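You operate a simulated robot arm through the tools that you are given. There is no shell and no other tool.

You are at the controls of a simulated robot arm. One attempt, no reset.

JOB
Tighten the cable tensioner bolt, then pinch the sleeve clamp shut with the clamp pliers.
Fine: fingers clear of the jaws; put the turquoise key and the pliers back. Set down upright: turquoise key.

It is judged by the outcome, as a careful person would: the job done as asked, and still so three seconds after it is handed in. It fails if anything else is knocked over, pushed out of place, dropped, spilled or broken.

ROBOT AND FRAMES
A 7-joint arm with a two-finger parallel gripper, fixed in place. Base frame: the origin is at the foot of the arm, x ahead of it, y to its left, z up; the work surface is at about z = 0.8. Units: m, degrees, N and s.
With the tool pointing down near the work surface it reaches from about 0.42 to 0.9 m from the base axis. Its first joint turns from -17.0 to 126.0 degrees. Payload 1.57 kg.
Tool frame: the origin (TCP) lies between the finger pads and is the grasp point; the fingertips stand 0.03 m ahead of it; z points along the fingers, y is the line along which they close. The gripper opens to 0.08 m. The fingers are 0.017 m wide and 0.012 m thick; the gripper's body (0.04 by 0.082 m) begins 0.08 m behind the TCP.
Orientation is that of the tool frame in the base frame, as [roll, pitch, yaw] about the fixed x, y, z axes, in that order (R = Rz(yaw) Ry(pitch) Rx(roll)). With the fingers straight down and closing along the base's y, the tool's x points along the base's -x, its y along +y and its z along -z.

CONTROLS
- The arm moves only by the tool step_arm. Its argument "plan" is a list of rows, each an object of numbers (a shift or turn left out is 0, a gripper value left out holds the last): "dx", "dy", "dz": the shift along the base's x, y, z in units of 400 mm (1.0 is 400 mm); "wx", "wy", "wz": the turn, a rotation vector about the base's x, y, z in units of 90 degrees (1.0 is 90 degrees). In form: [{"dx": .., "dy": .., "dz": .., "wx": .., "wy": .., "wz": ..}, ...]. A call has 1 to 20 rows; each row is the pose to reach, as a shift and turn from the pose commanded when the call began. "jaw" is the finger opening in m, from 0 to 0.08, set as the call begins (left out, the last holds). A call with a number of a shift or a turn outside -1 to 1 is refused whole. Rows are played at 5 a second. More than 0.05 m and 8.6 degrees between two rows, or a gripper value outside its range, and nothing of the call is played. Where a pose cannot be reached the arm comes as near as it can. A force on the tool above 90 N (or 10 N above the force at the start of the call, whichever is more), or a blocked arm, ends the call early, and 0.2 s more pass. The fingers move at their own pace (about 0.045 m/s each) and stop on an object; they squeeze with about 37 N. The grip force told is the motor's: it shows also when the fingers shut on nothing. Time passes only in rows, and 0.2 s behind the last, so rows that repeat a pose let the fingers close. The reply holds the time, the measured pose of the TCP, the force on the tool along the base axes, the opening and the grip force, in the units named above and with some noise, with the torque about the TCP (base axes, N m) and any sound that the robot's microphone picked up, and new pictures: "show" is both (left out), scene, wrist or none.
- Cameras (640 x 400 px; columns grow to the right, rows downward): "scene" is fixed at [0.0497, -0.6496, 1.4106]; the picture's right is [0.58, -0.81, 0.00], its down [-0.38, -0.27, -0.88] and it looks along [0.72, 0.52, -0.47] (base axes); focal length 310 px, centre (320, 200). "wrist" rides on the gripper at [0.072, -0.007, -0.122] in the tool frame; the picture's right is [0.09, 1.00, 0.00], its down [-0.84, 0.08, -0.54] and it looks along [-0.54, 0.05, 0.84] (tool axes); focal length 238 px, centre (320, 200). There is no depth. A picture from a camera that has moved, and an enlarged one, comes with that camera's place and axes in the base frame and with its lens.
- lift_body(by): slides the trunk up (or, below 0, down) by that many m; the arm rides with it, the base frame stays. It gives what a move gives, with no picture.
- zoom(camera, box): a new picture of the part [left, top, right, bottom] of that camera's present view, enlarged. No time passes.
- hand_in(): hands the job in; it is judged then, once.

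Places have to be worked out from the pictures, the camera data and where the tool is seen. Open the gripper and draw the arm clear of the work before you hand the job in, unless the task says otherwise.

The tools are called as a command line: name --argument value ..., lists and objects as JSON in quotes. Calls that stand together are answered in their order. step_arm: Moves the arm, as the interface text tells. Its arguments: {"type":"object","properties":{"plan":{"type":"array","items":{"type":"object","properties":{"dx":{"type":"number"},"dy":{"type":"number"},"dz":{"type":"number"},"wx":{"type":"number"},"wy":{"type":"number"},"wz":{"type":"number"}}}},"jaw":{"type":"number"},"show":{"type":"string","enum":["both","scene","wrist","none"]}},"required":["plan"]} The other tools are called the same way: lift_body (by) slides the trunk up or down; zoom (camera, box) takes an enlarged picture of a part of a camera's view; hand_in () hands the job in.

At the start:

```text
time: 0.0
eef_pos: [0.7089, -0.0351, 1.1135]
orientation: [-180.0, -0.1, -180.0]
wrist_force: [0.2, -0.3, 0.3]
ft_torque: [0.03, -0.03, -0.04]
gripper_width: 0.0797
gripper_force: 0.1
trunk travel left (down, up): [-0.725, 0.065]
```

scene: 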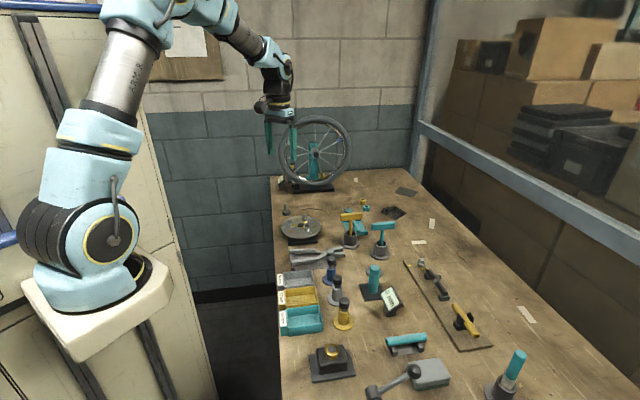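
wrist: 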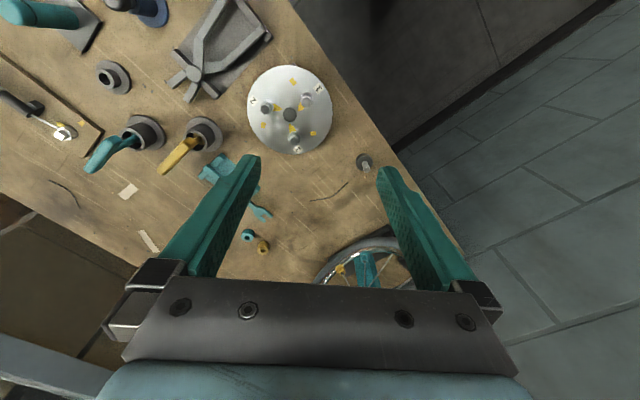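

The scene shows a cluttered bench with keys, pliers, wheel, disc and clamps. I'll zoom into several parts first to identify the bolt, the keys, the pliers and the sleeve clamp.

zoom --camera "scene" --box '[270, 180, 430, 280]'

zoom --camera "scene" --box '[270, 250, 430, 350]'

zoom --camera "scene" --box '[360, 240, 560, 400]'

zoom --camera "scene" --box '[260, 100, 440, 220]'

zoom --camera "wrist" --box '[0, 0, 200, 200]'

zoom --camera "wrist" --box '[160, 0, 420, 200]'

```text
4.00 times, centred on (350, 230) of scene
camera zoom: at [0.0497, -0.6496, 1.4106], right [0.58, -0.81, 0.0], down [-0.38, -0.27, -0.88], along [0.72, 0.52, -0.47], focal length 1238 px, centre (200, 80)
```

zoom: 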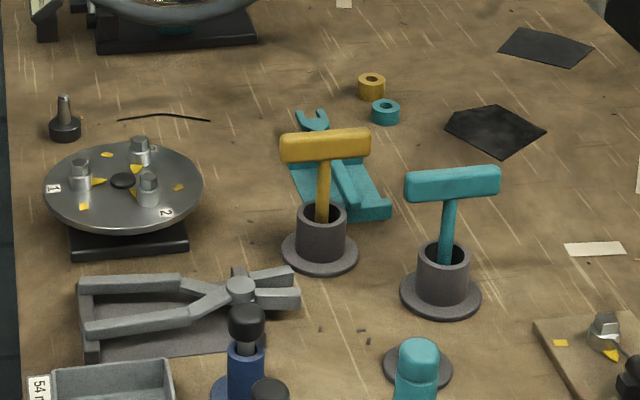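

```text
4.00 times, centred on (350, 300) of scene
camera zoom: at [0.0497, -0.6496, 1.4106], right [0.58, -0.81, 0.0], down [-0.38, -0.27, -0.88], along [0.72, 0.52, -0.47], focal length 1238 px, centre (200, -200)
```

zoom: 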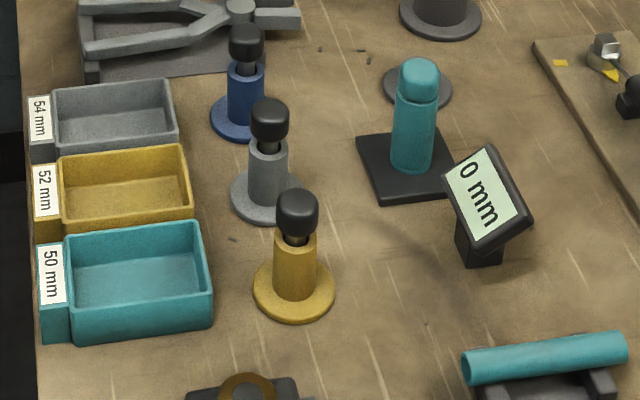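

```text
2.50 times, centred on (460, 320) of scene
camera zoom: at [0.0497, -0.6496, 1.4106], right [0.58, -0.81, 0.0], down [-0.38, -0.27, -0.88], along [0.72, 0.52, -0.47], focal length 774 px, centre (-30, -100)
```

zoom: 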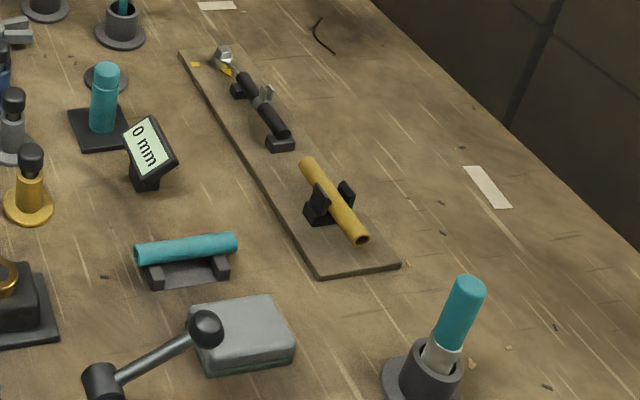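

```text
3.33 times, centred on (350, 160) of scene
camera zoom: at [0.0497, -0.6496, 1.4106], right [0.58, -0.81, 0.0], down [-0.38, -0.27, -0.88], along [0.72, 0.52, -0.47], focal length 1032 px, centre (220, 333)
```

zoom: 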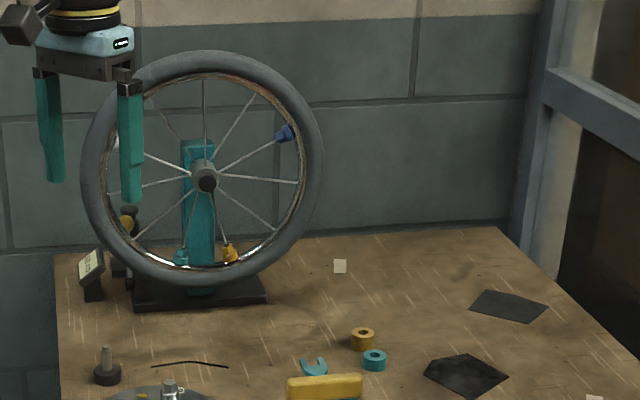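

```text
2.00 times, centred on (100, 100) of wrist
camera zoom: at [0.6358, -0.0423, 1.2362], right [-0.09, 1.0, 0.0], down [0.84, 0.08, 0.54], along [0.54, 0.05, -0.84], focal length 477 px, centre (760, 400)
```

zoom: 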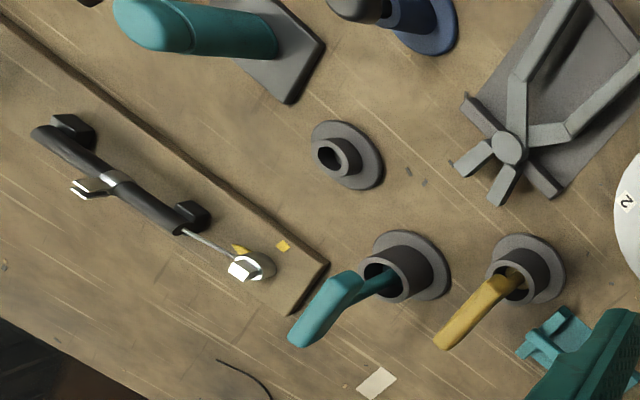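

```text
2.00 times, centred on (290, 100) of wrist
camera zoom: at [0.6358, -0.0423, 1.2362], right [-0.09, 1.0, 0.0], down [0.84, 0.08, 0.54], along [0.54, 0.05, -0.84], focal length 477 px, centre (380, 400)
```

zoom: 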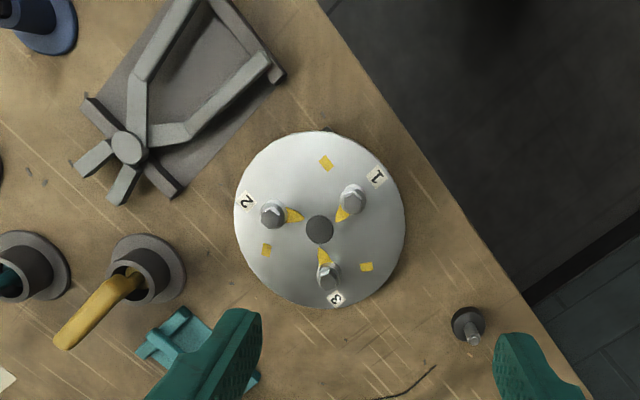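

The board on the right holds a bolt with a yellow pointer, a cable and a black sleeve with an eared clamp. The turquoise T-key stands at about (0.798, -0.352). I'll look closer at each of them.

zoom --camera "scene" --box '[400, 250, 480, 310]'

zoom --camera "wrist" --box '[0, 50, 100, 150]'

zoom --camera "scene" --box '[280, 235, 360, 285]'

zoom --camera "wrist" --box '[150, 0, 280, 110]'

zoom --camera "wrist" --box '[70, 100, 170, 180]'

zoom --camera "scene" --box '[360, 210, 410, 265]'

zoom --camera "scene" --box '[440, 290, 500, 350]'

```text
6.67 times, centred on (440, 280) of scene
camera zoom: at [0.0497, -0.6496, 1.4106], right [0.58, -0.81, 0.0], down [-0.38, -0.27, -0.88], along [0.72, 0.52, -0.47], focal length 2064 px, centre (-480, -333)
```

zoom: 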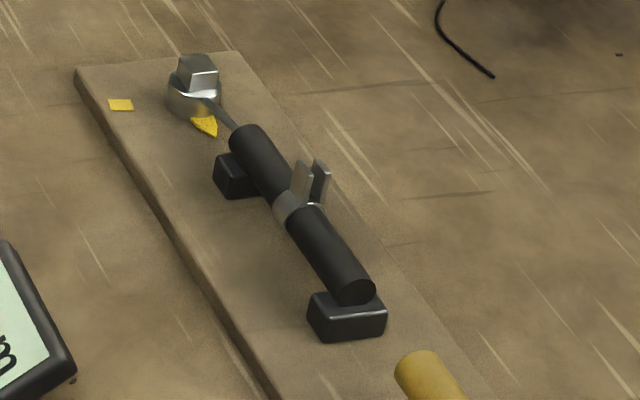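

```text
4.00 times, centred on (50, 100) of wrist
camera zoom: at [0.6358, -0.0423, 1.2362], right [-0.09, 1.0, 0.0], down [0.84, 0.08, 0.54], along [0.54, 0.05, -0.84], focal length 953 px, centre (1400, 600)
```

zoom: 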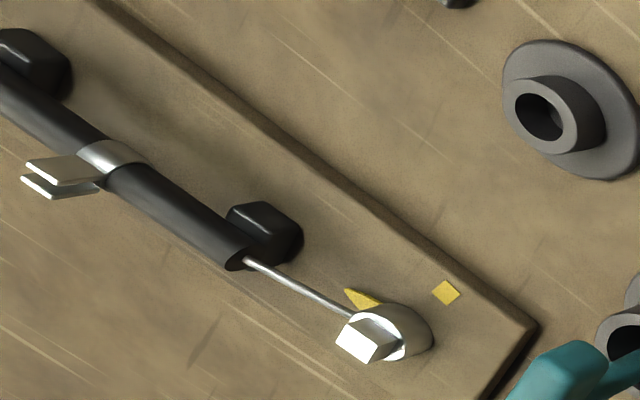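

```text
8.00 times, centred on (320, 260) of scene
camera zoom: at [0.0497, -0.6496, 1.4106], right [0.58, -0.81, 0.0], down [-0.38, -0.27, -0.88], along [0.72, 0.52, -0.47], focal length 2477 px, centre (320, -280)
```

zoom: 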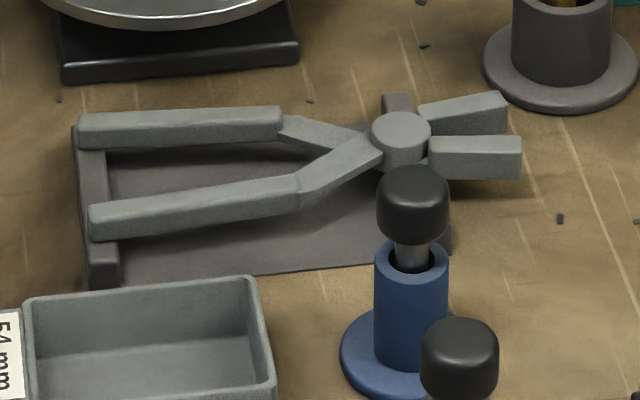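

```text
3.64 times, centred on (215, 55) of wrist
camera zoom: at [0.6358, -0.0423, 1.2362], right [-0.09, 1.0, 0.0], down [0.84, 0.08, 0.54], along [0.54, 0.05, -0.84], focal length 867 px, centre (702, 727)
```

zoom: 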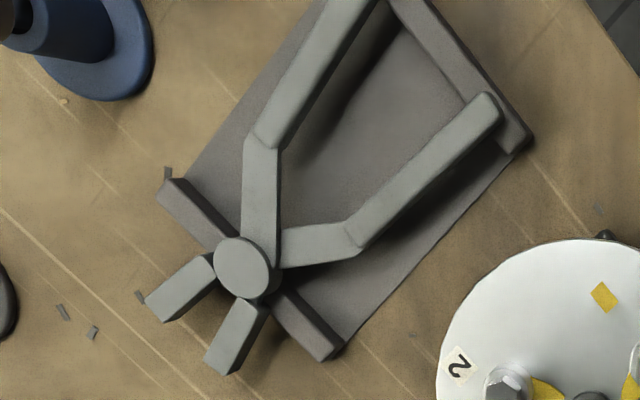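

```text
5.00 times, centred on (120, 140) of wrist
camera zoom: at [0.6358, -0.0423, 1.2362], right [-0.09, 1.0, 0.0], down [0.84, 0.08, 0.54], along [0.54, 0.05, -0.84], focal length 1192 px, centre (1320, 500)
```

zoom: 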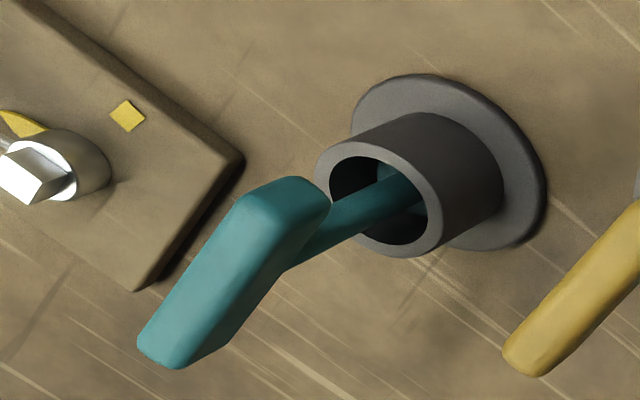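

```text
7.27 times, centred on (385, 238) of scene
camera zoom: at [0.0497, -0.6496, 1.4106], right [0.58, -0.81, 0.0], down [-0.38, -0.27, -0.88], along [0.72, 0.52, -0.47], focal length 2252 px, centre (-153, -73)
```

zoom: 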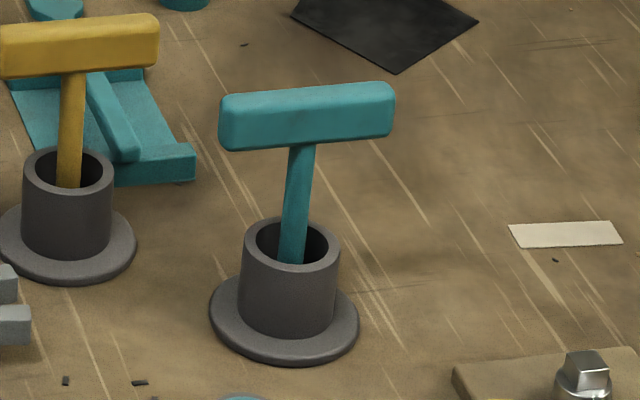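

```text
6.67 times, centred on (470, 320) of scene
camera zoom: at [0.0497, -0.6496, 1.4106], right [0.58, -0.81, 0.0], down [-0.38, -0.27, -0.88], along [0.72, 0.52, -0.47], focal length 2064 px, centre (-680, -600)
```

zoom: 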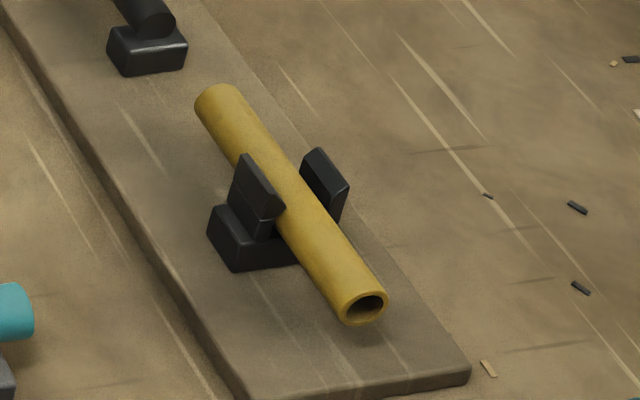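

The pointer sits roughly 110° counter-clockwise of the yellow mark, so tightening means a clockwise turn. I'll move above the turquoise key at a safe height, yawing -46° so the fingers would close across its handle.

step_arm --plan '[{"dx": 0.027, "dy": -0.098, "dz": 0, "wz": -0.064}, {"dx": 0.054, "dy": -0.196, "dz": 0, "wz": -0.128}, {"dx": 0.081, "dy": -0.294, "dz": 0, "wz": -0.192}, {"dx": 0.108, "dy": -0.392, "dz": 0, "wz": -0.256}, {"dx": 0.135, "dy": -0.49, "dz": 0, "wz": -0.32}, {"dx": 0.162, "dy": -0.588, "dz": 0, "wz": -0.384}, {"dx": 0.189, "dy": -0.686, "dz": 0, "wz": -0.448}, {"dx": 0.2175, "dy": -0.785, "dz": 0, "wz": -0.511}, {"dx": 0.2175, "dy": -0.785, "dz": 0, "wz": -0.511}]' --jaw 0.06

```text
time: 2.0
eef_pos: [0.7945, -0.349, 1.1131]
orientation: [180.0, 0.0, 133.9]
wrist_force: [0.0, 0.3, -1.0]
ft_torque: [0.0, -0.01, -0.02]
gripper_width: 0.06
gripper_force: 0.0
trunk travel left (down, up): [-0.725, 0.065]
camera wrist: at [0.7388, -0.3036, 1.2364], right [0.65, 0.76, 0.0], down [0.64, -0.55, 0.54], along [0.41, -0.35, -0.84], focal length 238 px, centre (320, 200)
```

scene: 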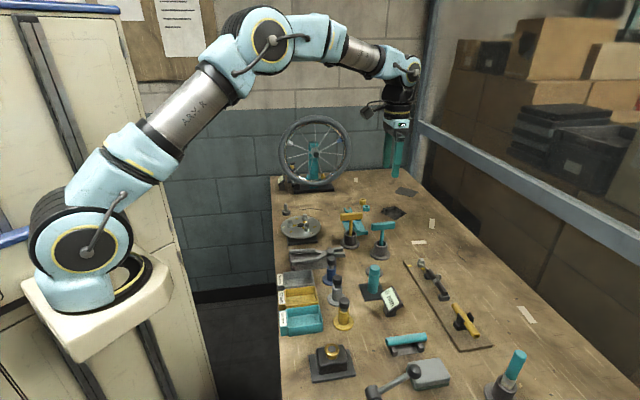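
wrist: 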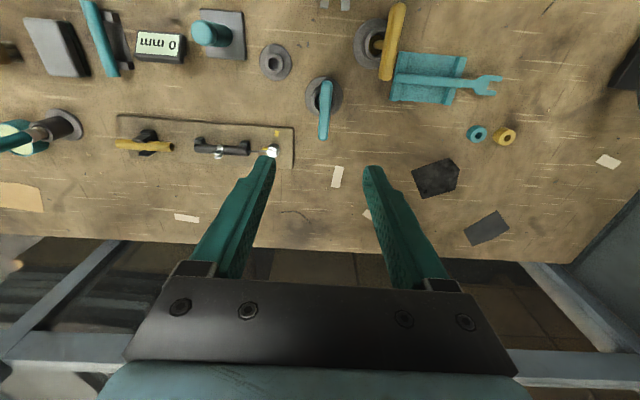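

That pose was reached exactly. Now I'll zoom in the wrist view for a more accurate fix of the key handle, the bolt head, the pointer and the mark.

zoom --camera "wrist" --box '[180, 90, 310, 180]'

zoom --camera "wrist" --box '[290, 60, 360, 150]'

zoom --camera "wrist" --box '[250, 130, 310, 180]'

```text
4.44 times, centred on (245, 135) of wrist
camera zoom: at [0.7388, -0.3036, 1.2364], right [0.65, 0.76, 0.0], down [0.64, -0.55, 0.54], along [0.41, -0.35, -0.84], focal length 1059 px, centre (653, 489)
```

zoom: 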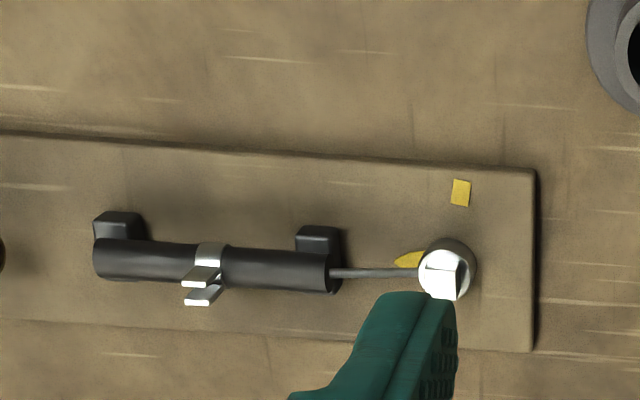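

```text
4.44 times, centred on (325, 105) of wrist
camera zoom: at [0.7388, -0.3036, 1.2364], right [0.65, 0.76, 0.0], down [0.64, -0.55, 0.54], along [0.41, -0.35, -0.84], focal length 1059 px, centre (298, 622)
```

zoom: 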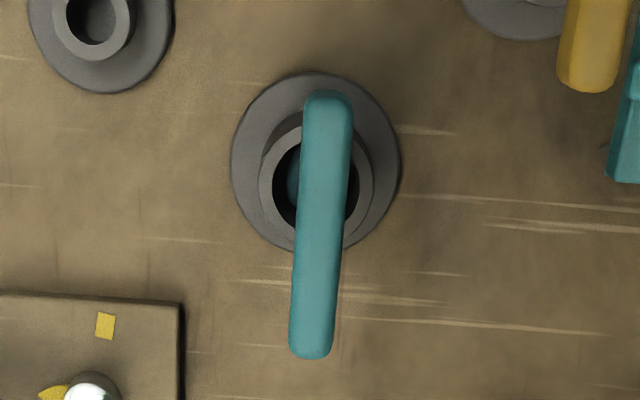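

```text
8.00 times, centred on (280, 155) of wrist
camera zoom: at [0.7388, -0.3036, 1.2364], right [0.65, 0.76, 0.0], down [0.64, -0.55, 0.54], along [0.41, -0.35, -0.84], focal length 1907 px, centre (640, 560)
```

zoom: 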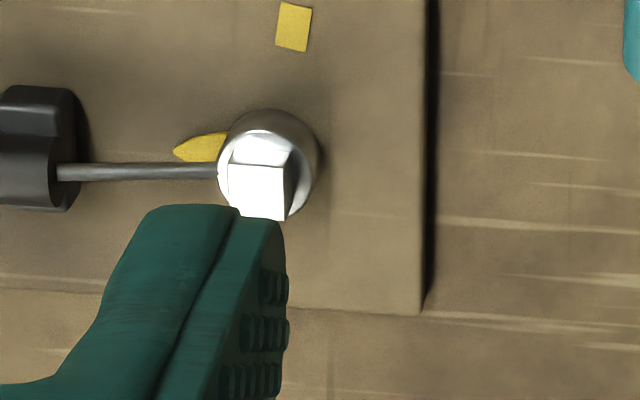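

The bolt is near (0.804, -0.472), with its pointer at about 227° and the mark at about 124°, so the turn is about -103°. Before taking the key I'll check in free air above the bolt that the arm can reach there and make the clockwise turn.

step_arm --plan '[{"dx": 0.006, "dy": -0.077, "dz": -0.07}, {"dx": 0.012, "dy": -0.154, "dz": -0.14}, {"dx": 0.018, "dy": -0.231, "dz": -0.21}, {"dx": 0.024, "dy": -0.3075, "dz": -0.2825}, {"dx": 0.024, "dy": -0.3075, "dz": -0.2825, "wz": -0.091}, {"dx": 0.024, "dy": -0.3075, "dz": -0.2825, "wz": -0.182}, {"dx": 0.024, "dy": -0.3075, "dz": -0.2825, "wz": -0.273}, {"dx": 0.024, "dy": -0.3075, "dz": -0.2825, "wz": -0.364}, {"dx": 0.024, "dy": -0.3075, "dz": -0.2825, "wz": -0.455}, {"dx": 0.024, "dy": -0.3075, "dz": -0.2825, "wz": -0.546}, {"dx": 0.024, "dy": -0.3075, "dz": -0.2825, "wz": -0.637}, {"dx": 0.024, "dy": -0.3075, "dz": -0.2825, "wz": -0.728}, {"dx": 0.024, "dy": -0.3075, "dz": -0.2825, "wz": -0.819}, {"dx": 0.024, "dy": -0.3075, "dz": -0.2825, "wz": -0.91}, {"dx": 0.024, "dy": -0.3075, "dz": -0.2825, "wz": -1.0}, {"dx": 0.024, "dy": -0.3075, "dz": -0.2825, "wz": -1.0}]'

```text
time: 5.4
eef_pos: [0.8058, -0.4714, 0.999]
orientation: [-180.0, 0.0, 43.9]
wrist_force: [0.4, 0.3, -0.1]
ft_torque: [0.02, 0.04, -0.01]
gripper_width: 0.0601
gripper_force: 0.2
trunk travel left (down, up): [-0.725, 0.065]
camera wrist: at [0.8522, -0.4179, 1.1233], right [0.76, -0.65, 0.0], down [-0.55, -0.64, 0.54], along [-0.35, -0.41, -0.84], focal length 238 px, centre (320, 200)
```

scene: 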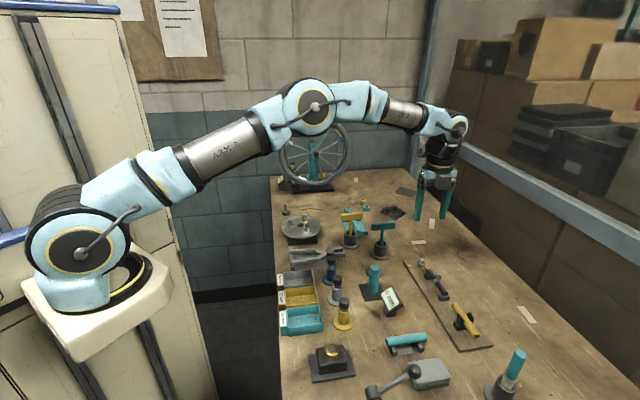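
wrist: 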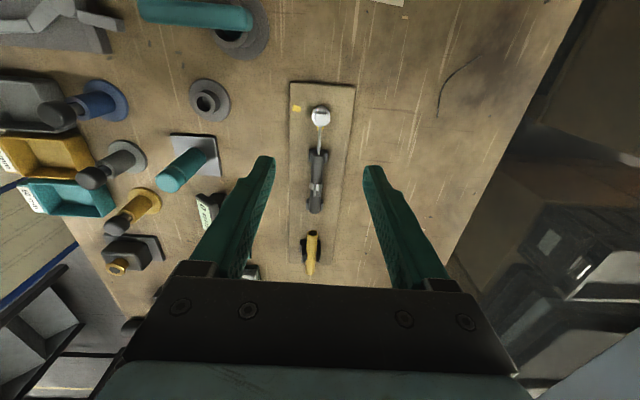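

The arm reaches there and turns freely. From this closer view I'll zoom on the bolt and the clamp to refine their places.

zoom --camera "wrist" --box '[280, 80, 360, 130]'

zoom --camera "wrist" --box '[280, 130, 360, 290]'

zoom --camera "wrist" --box '[180, 0, 280, 70]'

```text
8.00 times, centred on (320, 105) of wrist
camera zoom: at [0.8522, -0.4179, 1.1233], right [0.76, -0.65, 0.0], down [-0.55, -0.64, 0.54], along [-0.35, -0.41, -0.84], focal length 1907 px, centre (320, 960)
```

zoom: 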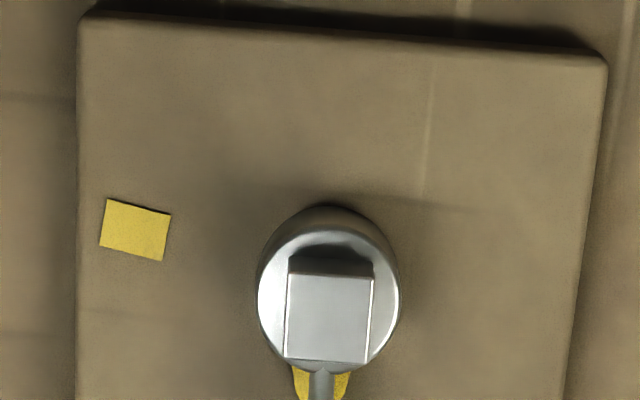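

```text
2.50 times, centred on (320, 210) of wrist
camera zoom: at [0.8522, -0.4179, 1.1233], right [0.76, -0.65, 0.0], down [-0.55, -0.64, 0.54], along [-0.35, -0.41, -0.84], focal length 596 px, centre (320, 175)
```

zoom: 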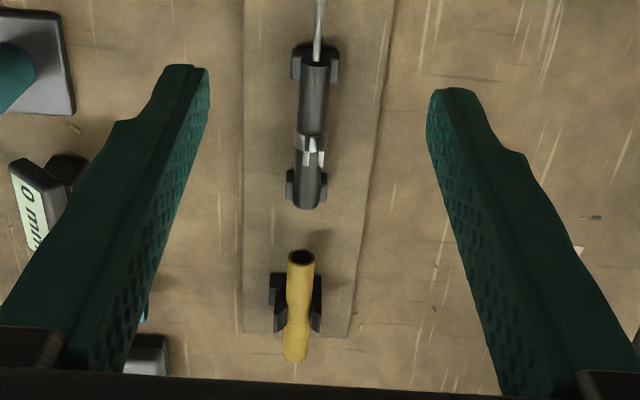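

```text
5.71 times, centred on (230, 35) of wrist
camera zoom: at [0.8522, -0.4179, 1.1233], right [0.76, -0.65, 0.0], down [-0.55, -0.64, 0.54], along [-0.35, -0.41, -0.84], focal length 1362 px, centre (834, 1143)
```

zoom: 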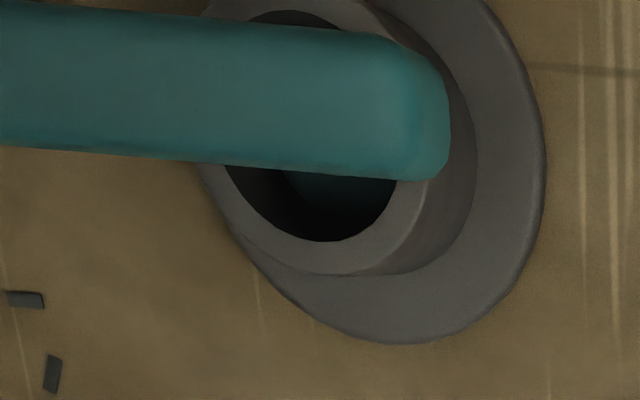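

The bolt head is a 12 mm square at about (0.8066, -0.473) with its top at z≈0.839. The pointer is at about 225° and the mark at about 126°, so the turn is about -100°. Now I go back over the turquoise key, turning back +90°, and open the jaws.

step_arm --plan '[{"dx": -0.002, "dy": 0.026, "wz": 0.084}, {"dx": -0.004, "dy": 0.052, "wz": 0.168}, {"dx": -0.006, "dy": 0.078, "wz": 0.252}, {"dx": -0.008, "dy": 0.104, "wz": 0.336}, {"dx": -0.01, "dy": 0.13, "wz": 0.42}, {"dx": -0.012, "dy": 0.156, "wz": 0.504}, {"dx": -0.014, "dy": 0.182, "wz": 0.588}, {"dx": -0.016, "dy": 0.208, "wz": 0.672}, {"dx": -0.018, "dy": 0.234, "wz": 0.756}, {"dx": -0.02, "dy": 0.26, "wz": 0.84}, {"dx": -0.021, "dy": 0.286, "wz": 0.924}, {"dx": -0.021, "dy": 0.3125, "wz": 1.0}, {"dx": -0.021, "dy": 0.3125, "wz": 1.0}]' --jaw 0.05

```text
time: 8.2
eef_pos: [0.7966, -0.3465, 0.9997]
orientation: [179.9, 0.0, 134.2]
wrist_force: [0.6, 0.1, -0.5]
ft_torque: [0.01, 0.0, -0.02]
gripper_width: 0.0499
gripper_force: 0.1
trunk travel left (down, up): [-0.725, 0.065]
camera wrist: at [0.7406, -0.2997, 1.1232], right [0.65, 0.76, 0.0], down [0.64, -0.55, 0.54], along [0.41, -0.35, -0.84], focal length 238 px, centre (320, 200)
```

scene: 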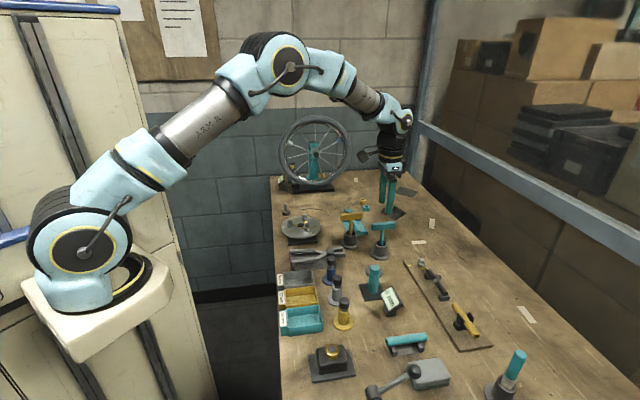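
wrist: 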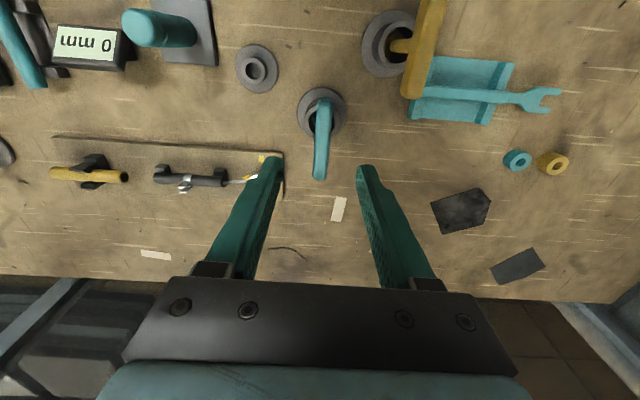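

The handle runs from about (323, 95) to (320, 180) and the tool axis should project near (321, 140) at that height, so the alignment looks good. I'll zoom in to verify.

zoom --camera "wrist" --box '[280, 80, 360, 200]'

zoom --camera "scene" --box '[355, 170, 415, 270]'

```text
3.33 times, centred on (320, 140) of wrist
camera zoom: at [0.7406, -0.2997, 1.1232], right [0.65, 0.76, 0.0], down [0.64, -0.55, 0.54], along [0.41, -0.35, -0.84], focal length 794 px, centre (320, 400)
```

zoom: 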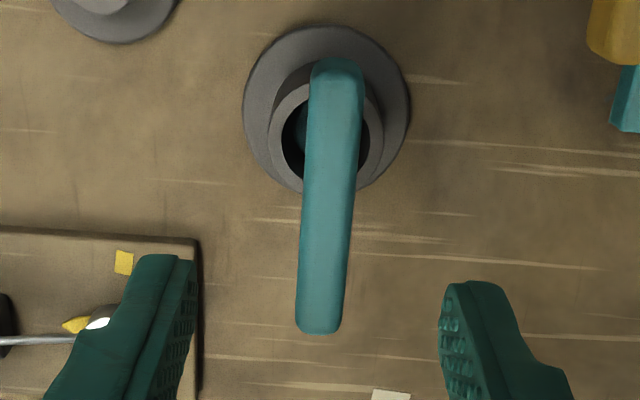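

```text
4.00 times, centred on (385, 220) of scene
camera zoom: at [0.0497, -0.6496, 1.4106], right [0.58, -0.81, 0.0], down [-0.38, -0.27, -0.88], along [0.72, 0.52, -0.47], focal length 1238 px, centre (60, 120)
```

zoom: 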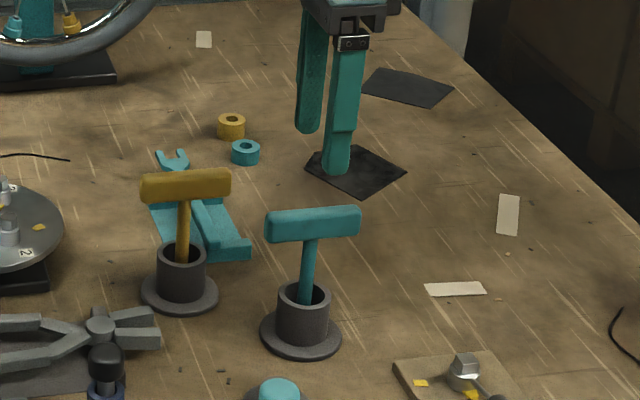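

The handle's centre is at about (0.798, -0.346, 0.903), lying at about -44°. I'll lower to it with the jaws open and a 1.3° yaw correction.

step_arm --plan '[{"dx": 0.001, "dy": 0.001, "dz": -0.08, "wz": 0.0145}, {"dx": 0.003, "dy": 0.001, "dz": -0.16, "wz": 0.0145}, {"dx": 0.003, "dy": 0.001, "dz": -0.21, "wz": 0.0145}, {"dx": 0.003, "dy": 0.001, "dz": -0.242, "wz": 0.0145}, {"dx": 0.003, "dy": 0.001, "dz": -0.242, "wz": 0.0145}]'

```text
time: 9.4
eef_pos: [0.7966, -0.346, 0.9022]
orientation: [-179.9, -0.1, 135.2]
wrist_force: [-0.4, -0.6, -0.3]
ft_torque: [0.0, 0.02, 0.0]
gripper_width: 0.0501
gripper_force: 0.0
trunk travel left (down, up): [-0.725, 0.065]
camera wrist: at [0.7403, -0.3015, 1.0249], right [0.63, 0.77, 0.0], down [0.65, -0.53, 0.54], along [0.42, -0.34, -0.84], focal length 238 px, centre (320, 200)
```

scene: 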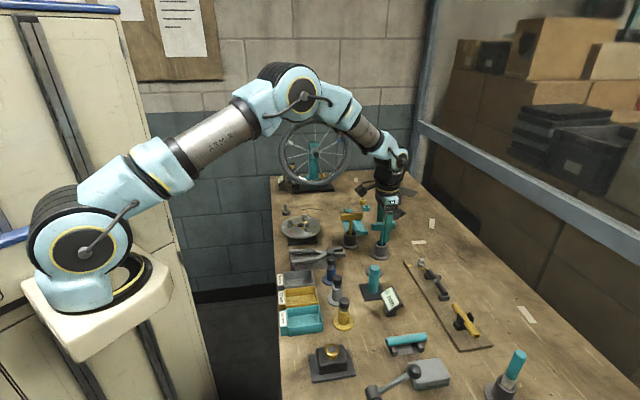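
wrist: 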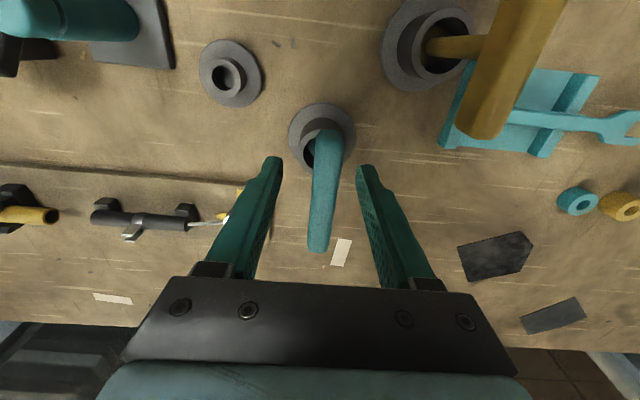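

The handle sits centred between the fingers, with its middle projecting at the TCP. I'll close the gripper on it.

step_arm --plan '[{"dz": 0}, {"dz": 0}, {"dz": 0}, {"dz": 0}, {"dz": 0}]' --jaw 0.0

```text
time: 10.6
eef_pos: [0.7969, -0.346, 0.9009]
orientation: [-180.0, 0.0, 135.2]
wrist_force: [-0.2, 0.2, 1.0]
ft_torque: [0.02, -0.04, -0.02]
gripper_width: 0.0137
gripper_force: 30.9
trunk travel left (down, up): [-0.725, 0.065]
camera wrist: at [0.7403, -0.3014, 1.025], right [0.63, 0.77, 0.0], down [0.65, -0.53, 0.54], along [0.42, -0.34, -0.84], focal length 238 px, centre (320, 200)
```

scene: 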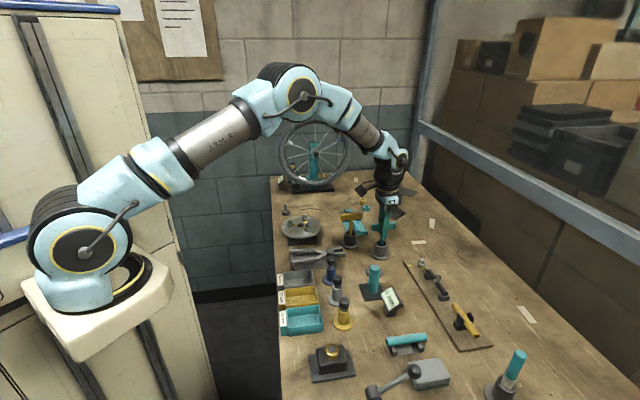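
wrist: 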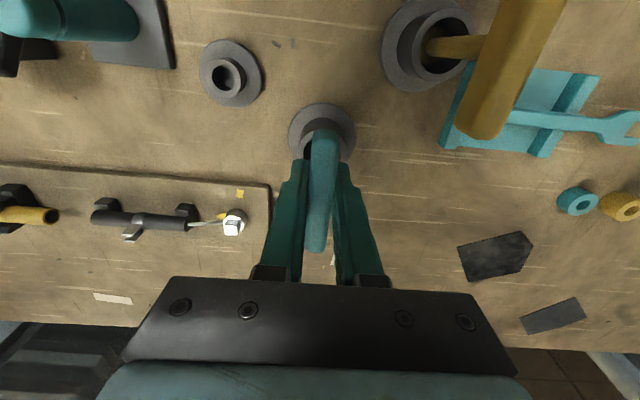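

I have the handle, at a width of 13.7 mm. I'll lift the key straight up out of its holder.

step_arm --plan '[{"dz": 0.04}, {"dz": 0.1}, {"dz": 0.18}, {"dz": 0.26}, {"dz": 0.34}, {"dz": 0.34}]'

```text
time: 12.0
eef_pos: [0.7981, -0.3463, 1.0373]
orientation: [180.0, 0.1, 135.3]
wrist_force: [-0.1, -0.5, -0.6]
ft_torque: [-0.03, 0.01, 0.02]
gripper_width: 0.0134
gripper_force: 30.1
trunk travel left (down, up): [-0.725, 0.065]
camera wrist: at [0.742, -0.3006, 1.1612], right [0.63, 0.77, 0.0], down [0.65, -0.53, 0.54], along [0.42, -0.34, -0.84], focal length 238 px, centre (320, 200)
```

scene: 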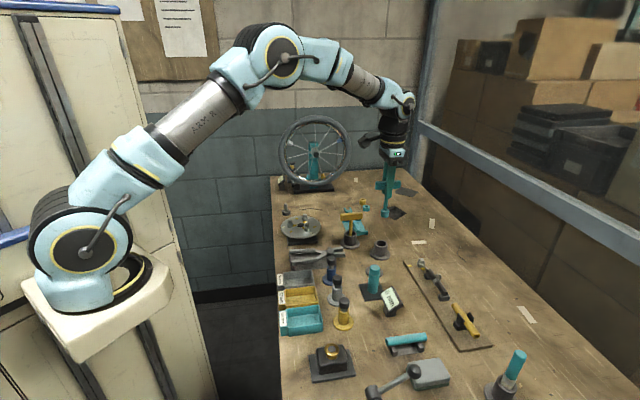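
wrist: 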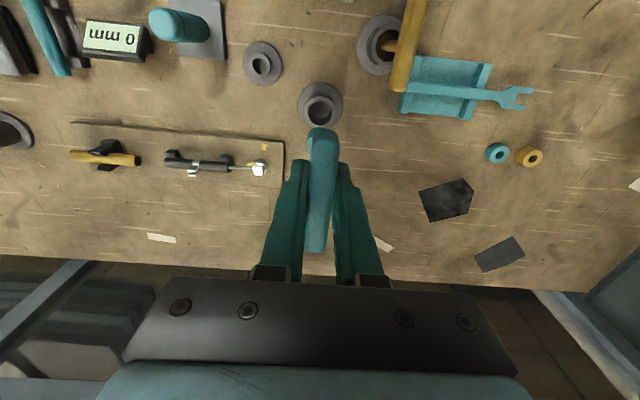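

zoom --camera "scene" --box '[350, 130, 450, 270]'

zoom --camera "wrist" --box '[280, 70, 370, 140]'

```text
2.86 times, centred on (400, 200) of scene
camera zoom: at [0.0497, -0.6496, 1.4106], right [0.58, -0.81, 0.0], down [-0.38, -0.27, -0.88], along [0.72, 0.52, -0.47], focal length 885 px, centre (91, 200)
```

zoom: 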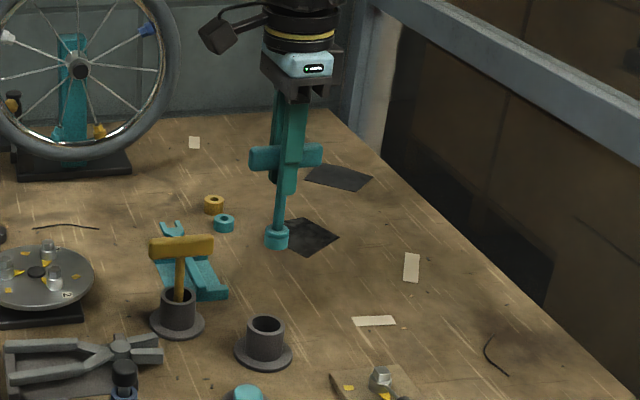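

```text
5.71 times, centred on (325, 105) of wrist
camera zoom: at [0.742, -0.3006, 1.1612], right [0.63, 0.77, 0.0], down [0.65, -0.53, 0.54], along [0.42, -0.34, -0.84], focal length 1362 px, centre (291, 743)
```

zoom: 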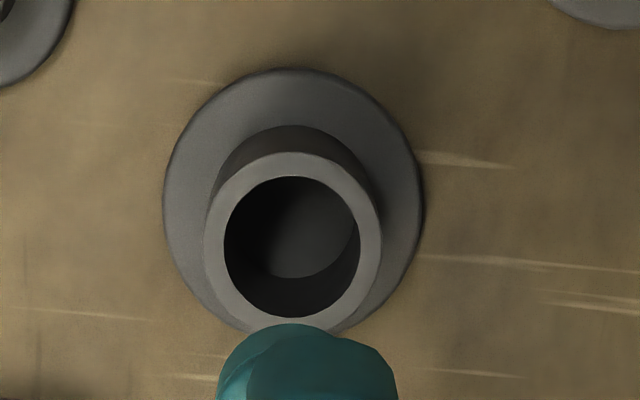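

The key came free hanging vertical; its socket bottom is about 96 mm below the TCP, and the holder's centre is at (0.798, -0.346). Next I carry it over the bolt, staying well above the head.

step_arm --plan '[{"dx": 0.005, "dy": -0.08}, {"dx": 0.01, "dy": -0.16}, {"dx": 0.015, "dy": -0.24}, {"dx": 0.021, "dy": -0.3165}, {"dx": 0.021, "dy": -0.3165, "dz": -0.07}, {"dx": 0.021, "dy": -0.3165, "dz": -0.14}, {"dx": 0.021, "dy": -0.3165, "dz": -0.14}, {"dx": 0.021, "dy": -0.3165, "dz": -0.14}]'

```text
time: 13.8
eef_pos: [0.8067, -0.4739, 0.9815]
orientation: [180.0, 0.0, 135.3]
wrist_force: [-0.5, -0.5, -1.7]
ft_torque: [0.0, 0.02, -0.01]
gripper_width: 0.0137
gripper_force: 30.5
trunk travel left (down, up): [-0.725, 0.065]
camera wrist: at [0.7494, -0.4281, 1.1051], right [0.63, 0.77, 0.0], down [0.65, -0.53, 0.54], along [0.42, -0.34, -0.84], focal length 238 px, centre (320, 200)
```

scene: 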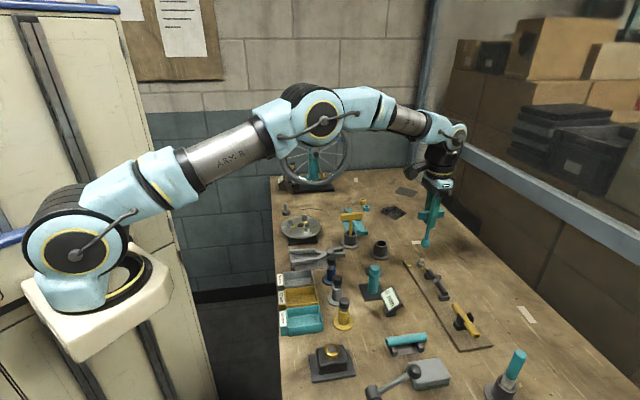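
wrist: 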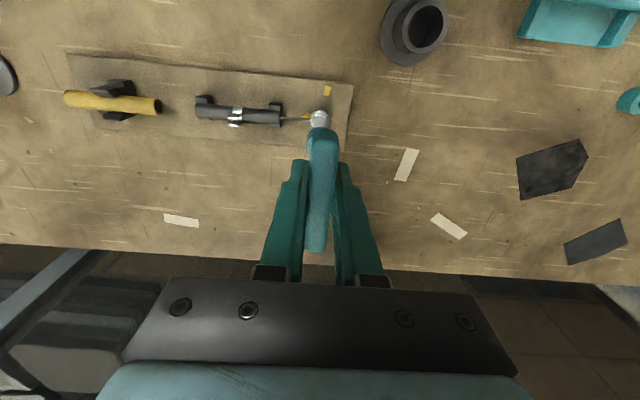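

zoom --camera "wrist" --box '[280, 70, 360, 140]'

zoom --camera "scene" --box '[395, 190, 465, 290]'

```text
5.71 times, centred on (320, 105) of wrist
camera zoom: at [0.7494, -0.4281, 1.1051], right [0.63, 0.77, 0.0], down [0.65, -0.53, 0.54], along [0.42, -0.34, -0.84], focal length 1362 px, centre (320, 743)
```

zoom: 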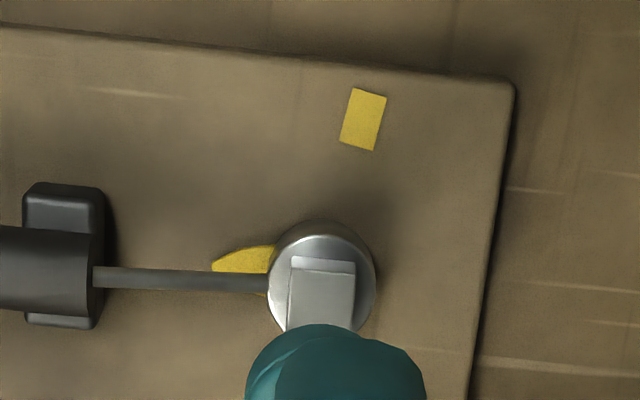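

```text
4.00 times, centred on (430, 240) of scene
camera zoom: at [0.0497, -0.6496, 1.4106], right [0.58, -0.81, 0.0], down [-0.38, -0.27, -0.88], along [0.72, 0.52, -0.47], focal length 1238 px, centre (-120, 40)
```

zoom: 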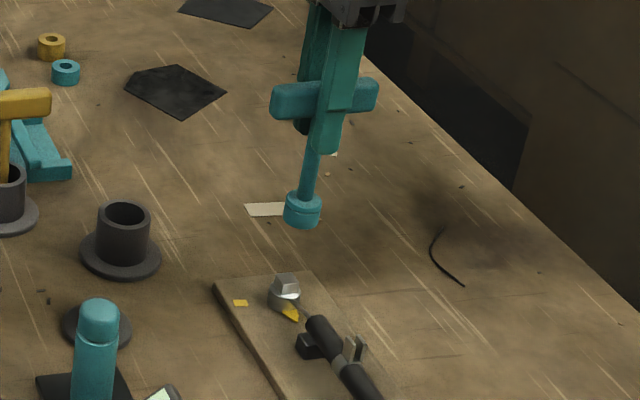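

In the wrist view the bolt axis lines up with the tool axis within about a millimetre. I'll check it against the scene camera with tighter zooms.

zoom --camera "scene" --box '[415, 225, 455, 275]'

```text
8.00 times, centred on (435, 250) of scene
camera zoom: at [0.0497, -0.6496, 1.4106], right [0.58, -0.81, 0.0], down [-0.38, -0.27, -0.88], along [0.72, 0.52, -0.47], focal length 2477 px, centre (-600, -200)
```

zoom: 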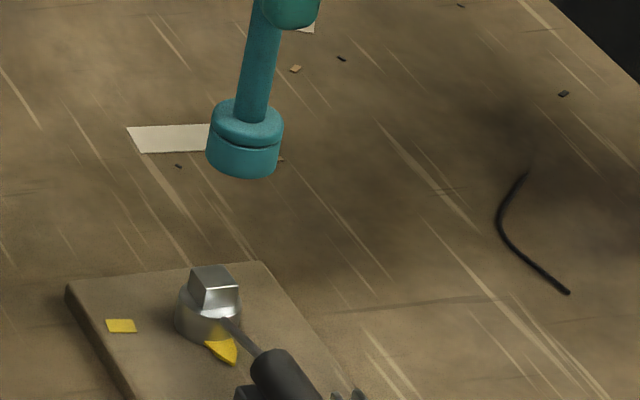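

I want a tighter measurement of the lateral offset between the socket axis and the bolt axis, so I'll zoom further in.

zoom --camera "scene" --box '[434, 254, 450, 272]'

zoom --camera "scene" --box '[436, 232, 456, 252]'

```text
16.00 times, centred on (442, 263) of scene
camera zoom: at [0.0497, -0.6496, 1.4106], right [0.58, -0.81, 0.0], down [-0.38, -0.27, -0.88], along [0.72, 0.52, -0.47], focal length 4954 px, centre (-1632, -808)
```

zoom: 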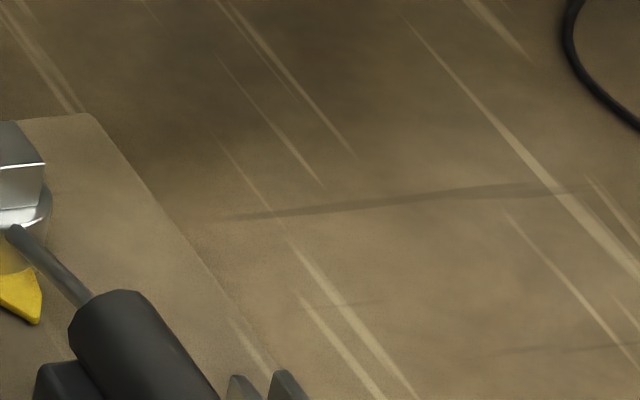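

```text
16.00 times, centred on (446, 242) of scene
camera zoom: at [0.0497, -0.6496, 1.4106], right [0.58, -0.81, 0.0], down [-0.38, -0.27, -0.88], along [0.72, 0.52, -0.47], focal length 4954 px, centre (-1696, -472)
```

zoom: 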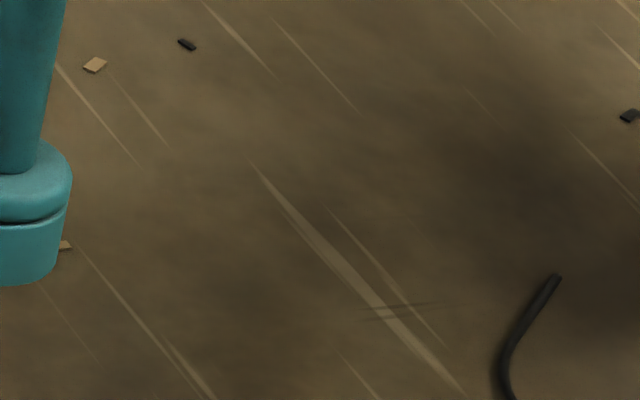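

Those boxes were off-centre. I'll re-aim them at the bolt (421, 262) and the socket (425, 243).

zoom --camera "scene" --box '[408, 252, 440, 272]'

zoom --camera "scene" --box '[410, 230, 442, 250]'

```text
16.00 times, centred on (424, 262) of scene
camera zoom: at [0.0497, -0.6496, 1.4106], right [0.58, -0.81, 0.0], down [-0.38, -0.27, -0.88], along [0.72, 0.52, -0.47], focal length 4954 px, centre (-1344, -792)
```

zoom: 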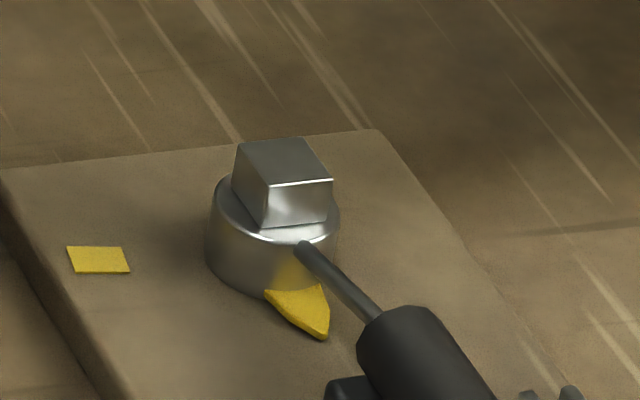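

```text
16.00 times, centred on (426, 240) of scene
camera zoom: at [0.0497, -0.6496, 1.4106], right [0.58, -0.81, 0.0], down [-0.38, -0.27, -0.88], along [0.72, 0.52, -0.47], focal length 4954 px, centre (-1376, -440)
```

zoom: 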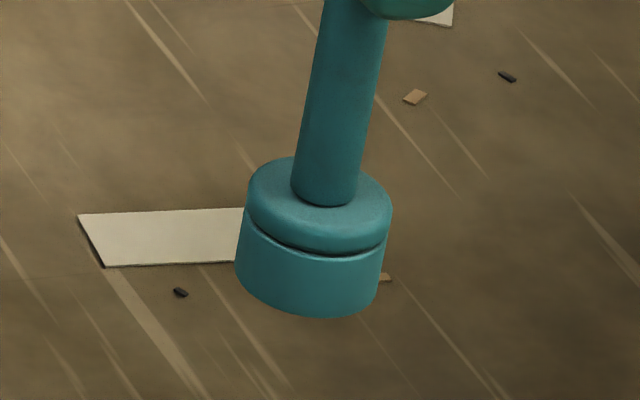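

The socket axis appears about 1.3 mm toward -y of the bolt axis. I'll measure how the handle is centred in the grip in the wrist view to settle the correction.

zoom --camera "wrist" --box '[270, 115, 370, 265]'

```text
2.67 times, centred on (320, 190) of wrist
camera zoom: at [0.7494, -0.4281, 1.1051], right [0.63, 0.77, 0.0], down [0.65, -0.53, 0.54], along [0.42, -0.34, -0.84], focal length 636 px, centre (320, 227)
```

zoom: 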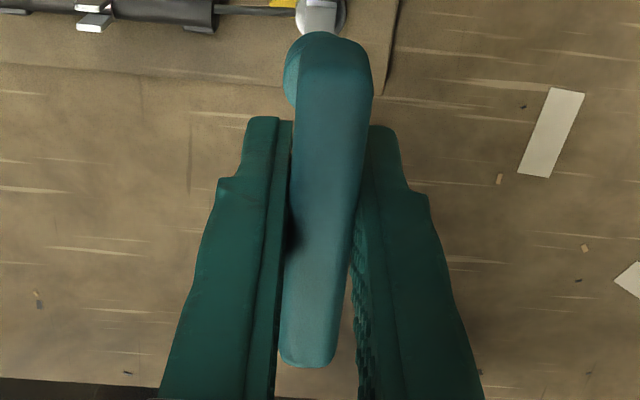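

Combining both cameras, the socket is about 1.7 mm too far along the handle direction and the head sits about 1.5° counter-clockwise of the key. I'll apply those corrections, descend to just above the head and look again.

step_arm --plan '[{"dx": -0.0033, "dy": 0.0028, "dz": -0.03, "wz": 0.0167}, {"dx": -0.0033, "dy": 0.0028, "dz": -0.06, "wz": 0.0167}, {"dx": -0.0033, "dy": 0.0028, "dz": -0.09, "wz": 0.0167}, {"dx": -0.0033, "dy": 0.0028, "dz": -0.1, "wz": 0.0167}, {"dx": -0.0033, "dy": 0.0028, "dz": -0.1, "wz": 0.0167}]'

zoom --camera "scene" --box '[404, 236, 444, 276]'

zoom --camera "wrist" --box '[280, 80, 360, 160]'

```text
time: 15.0
eef_pos: [0.8049, -0.4713, 0.9434]
orientation: [-179.9, -0.1, 136.8]
wrist_force: [0.3, 0.6, -1.1]
ft_torque: [-0.01, -0.02, 0.01]
gripper_width: 0.0136
gripper_force: 30.6
trunk travel left (down, up): [-0.725, 0.065]
camera wrist: at [0.7468, -0.4275, 1.0664], right [0.61, 0.79, 0.0], down [0.66, -0.52, 0.54], along [0.43, -0.33, -0.84], focal length 238 px, centre (320, 200)
```

scene: 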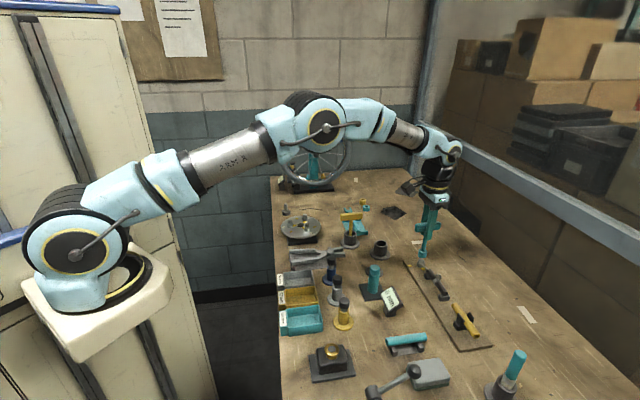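
wrist: 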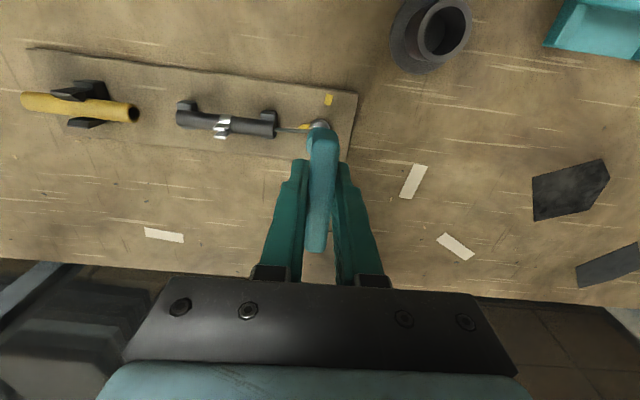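

```text
10.00 times, centred on (424, 256) of scene
camera zoom: at [0.0497, -0.6496, 1.4106], right [0.58, -0.81, 0.0], down [-0.38, -0.27, -0.88], along [0.72, 0.52, -0.47], focal length 3096 px, centre (-720, -360)
```

zoom: 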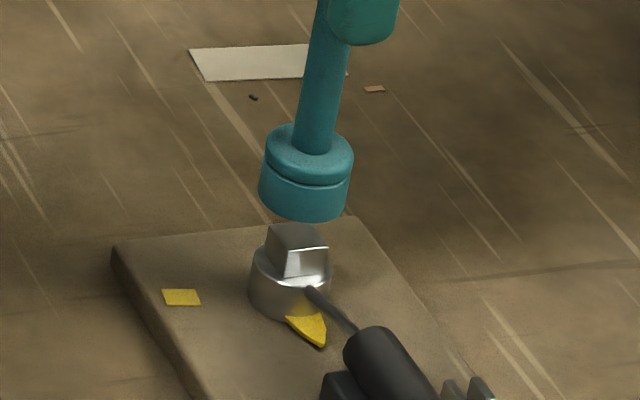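

```text
5.00 times, centred on (320, 120) of wrist
camera zoom: at [0.7468, -0.4275, 1.0664], right [0.61, 0.79, 0.0], down [0.66, -0.52, 0.54], along [0.43, -0.33, -0.84], focal length 1192 px, centre (320, 600)
```

zoom: 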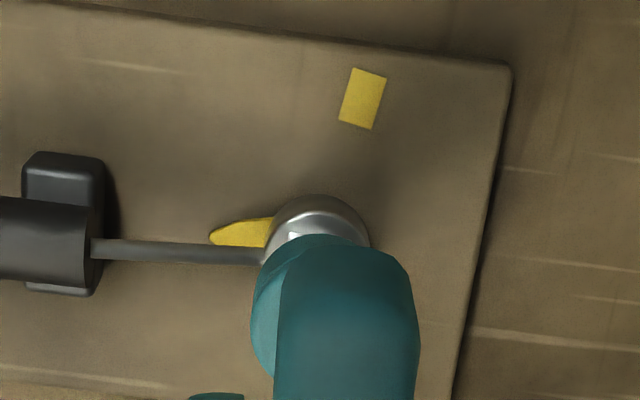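

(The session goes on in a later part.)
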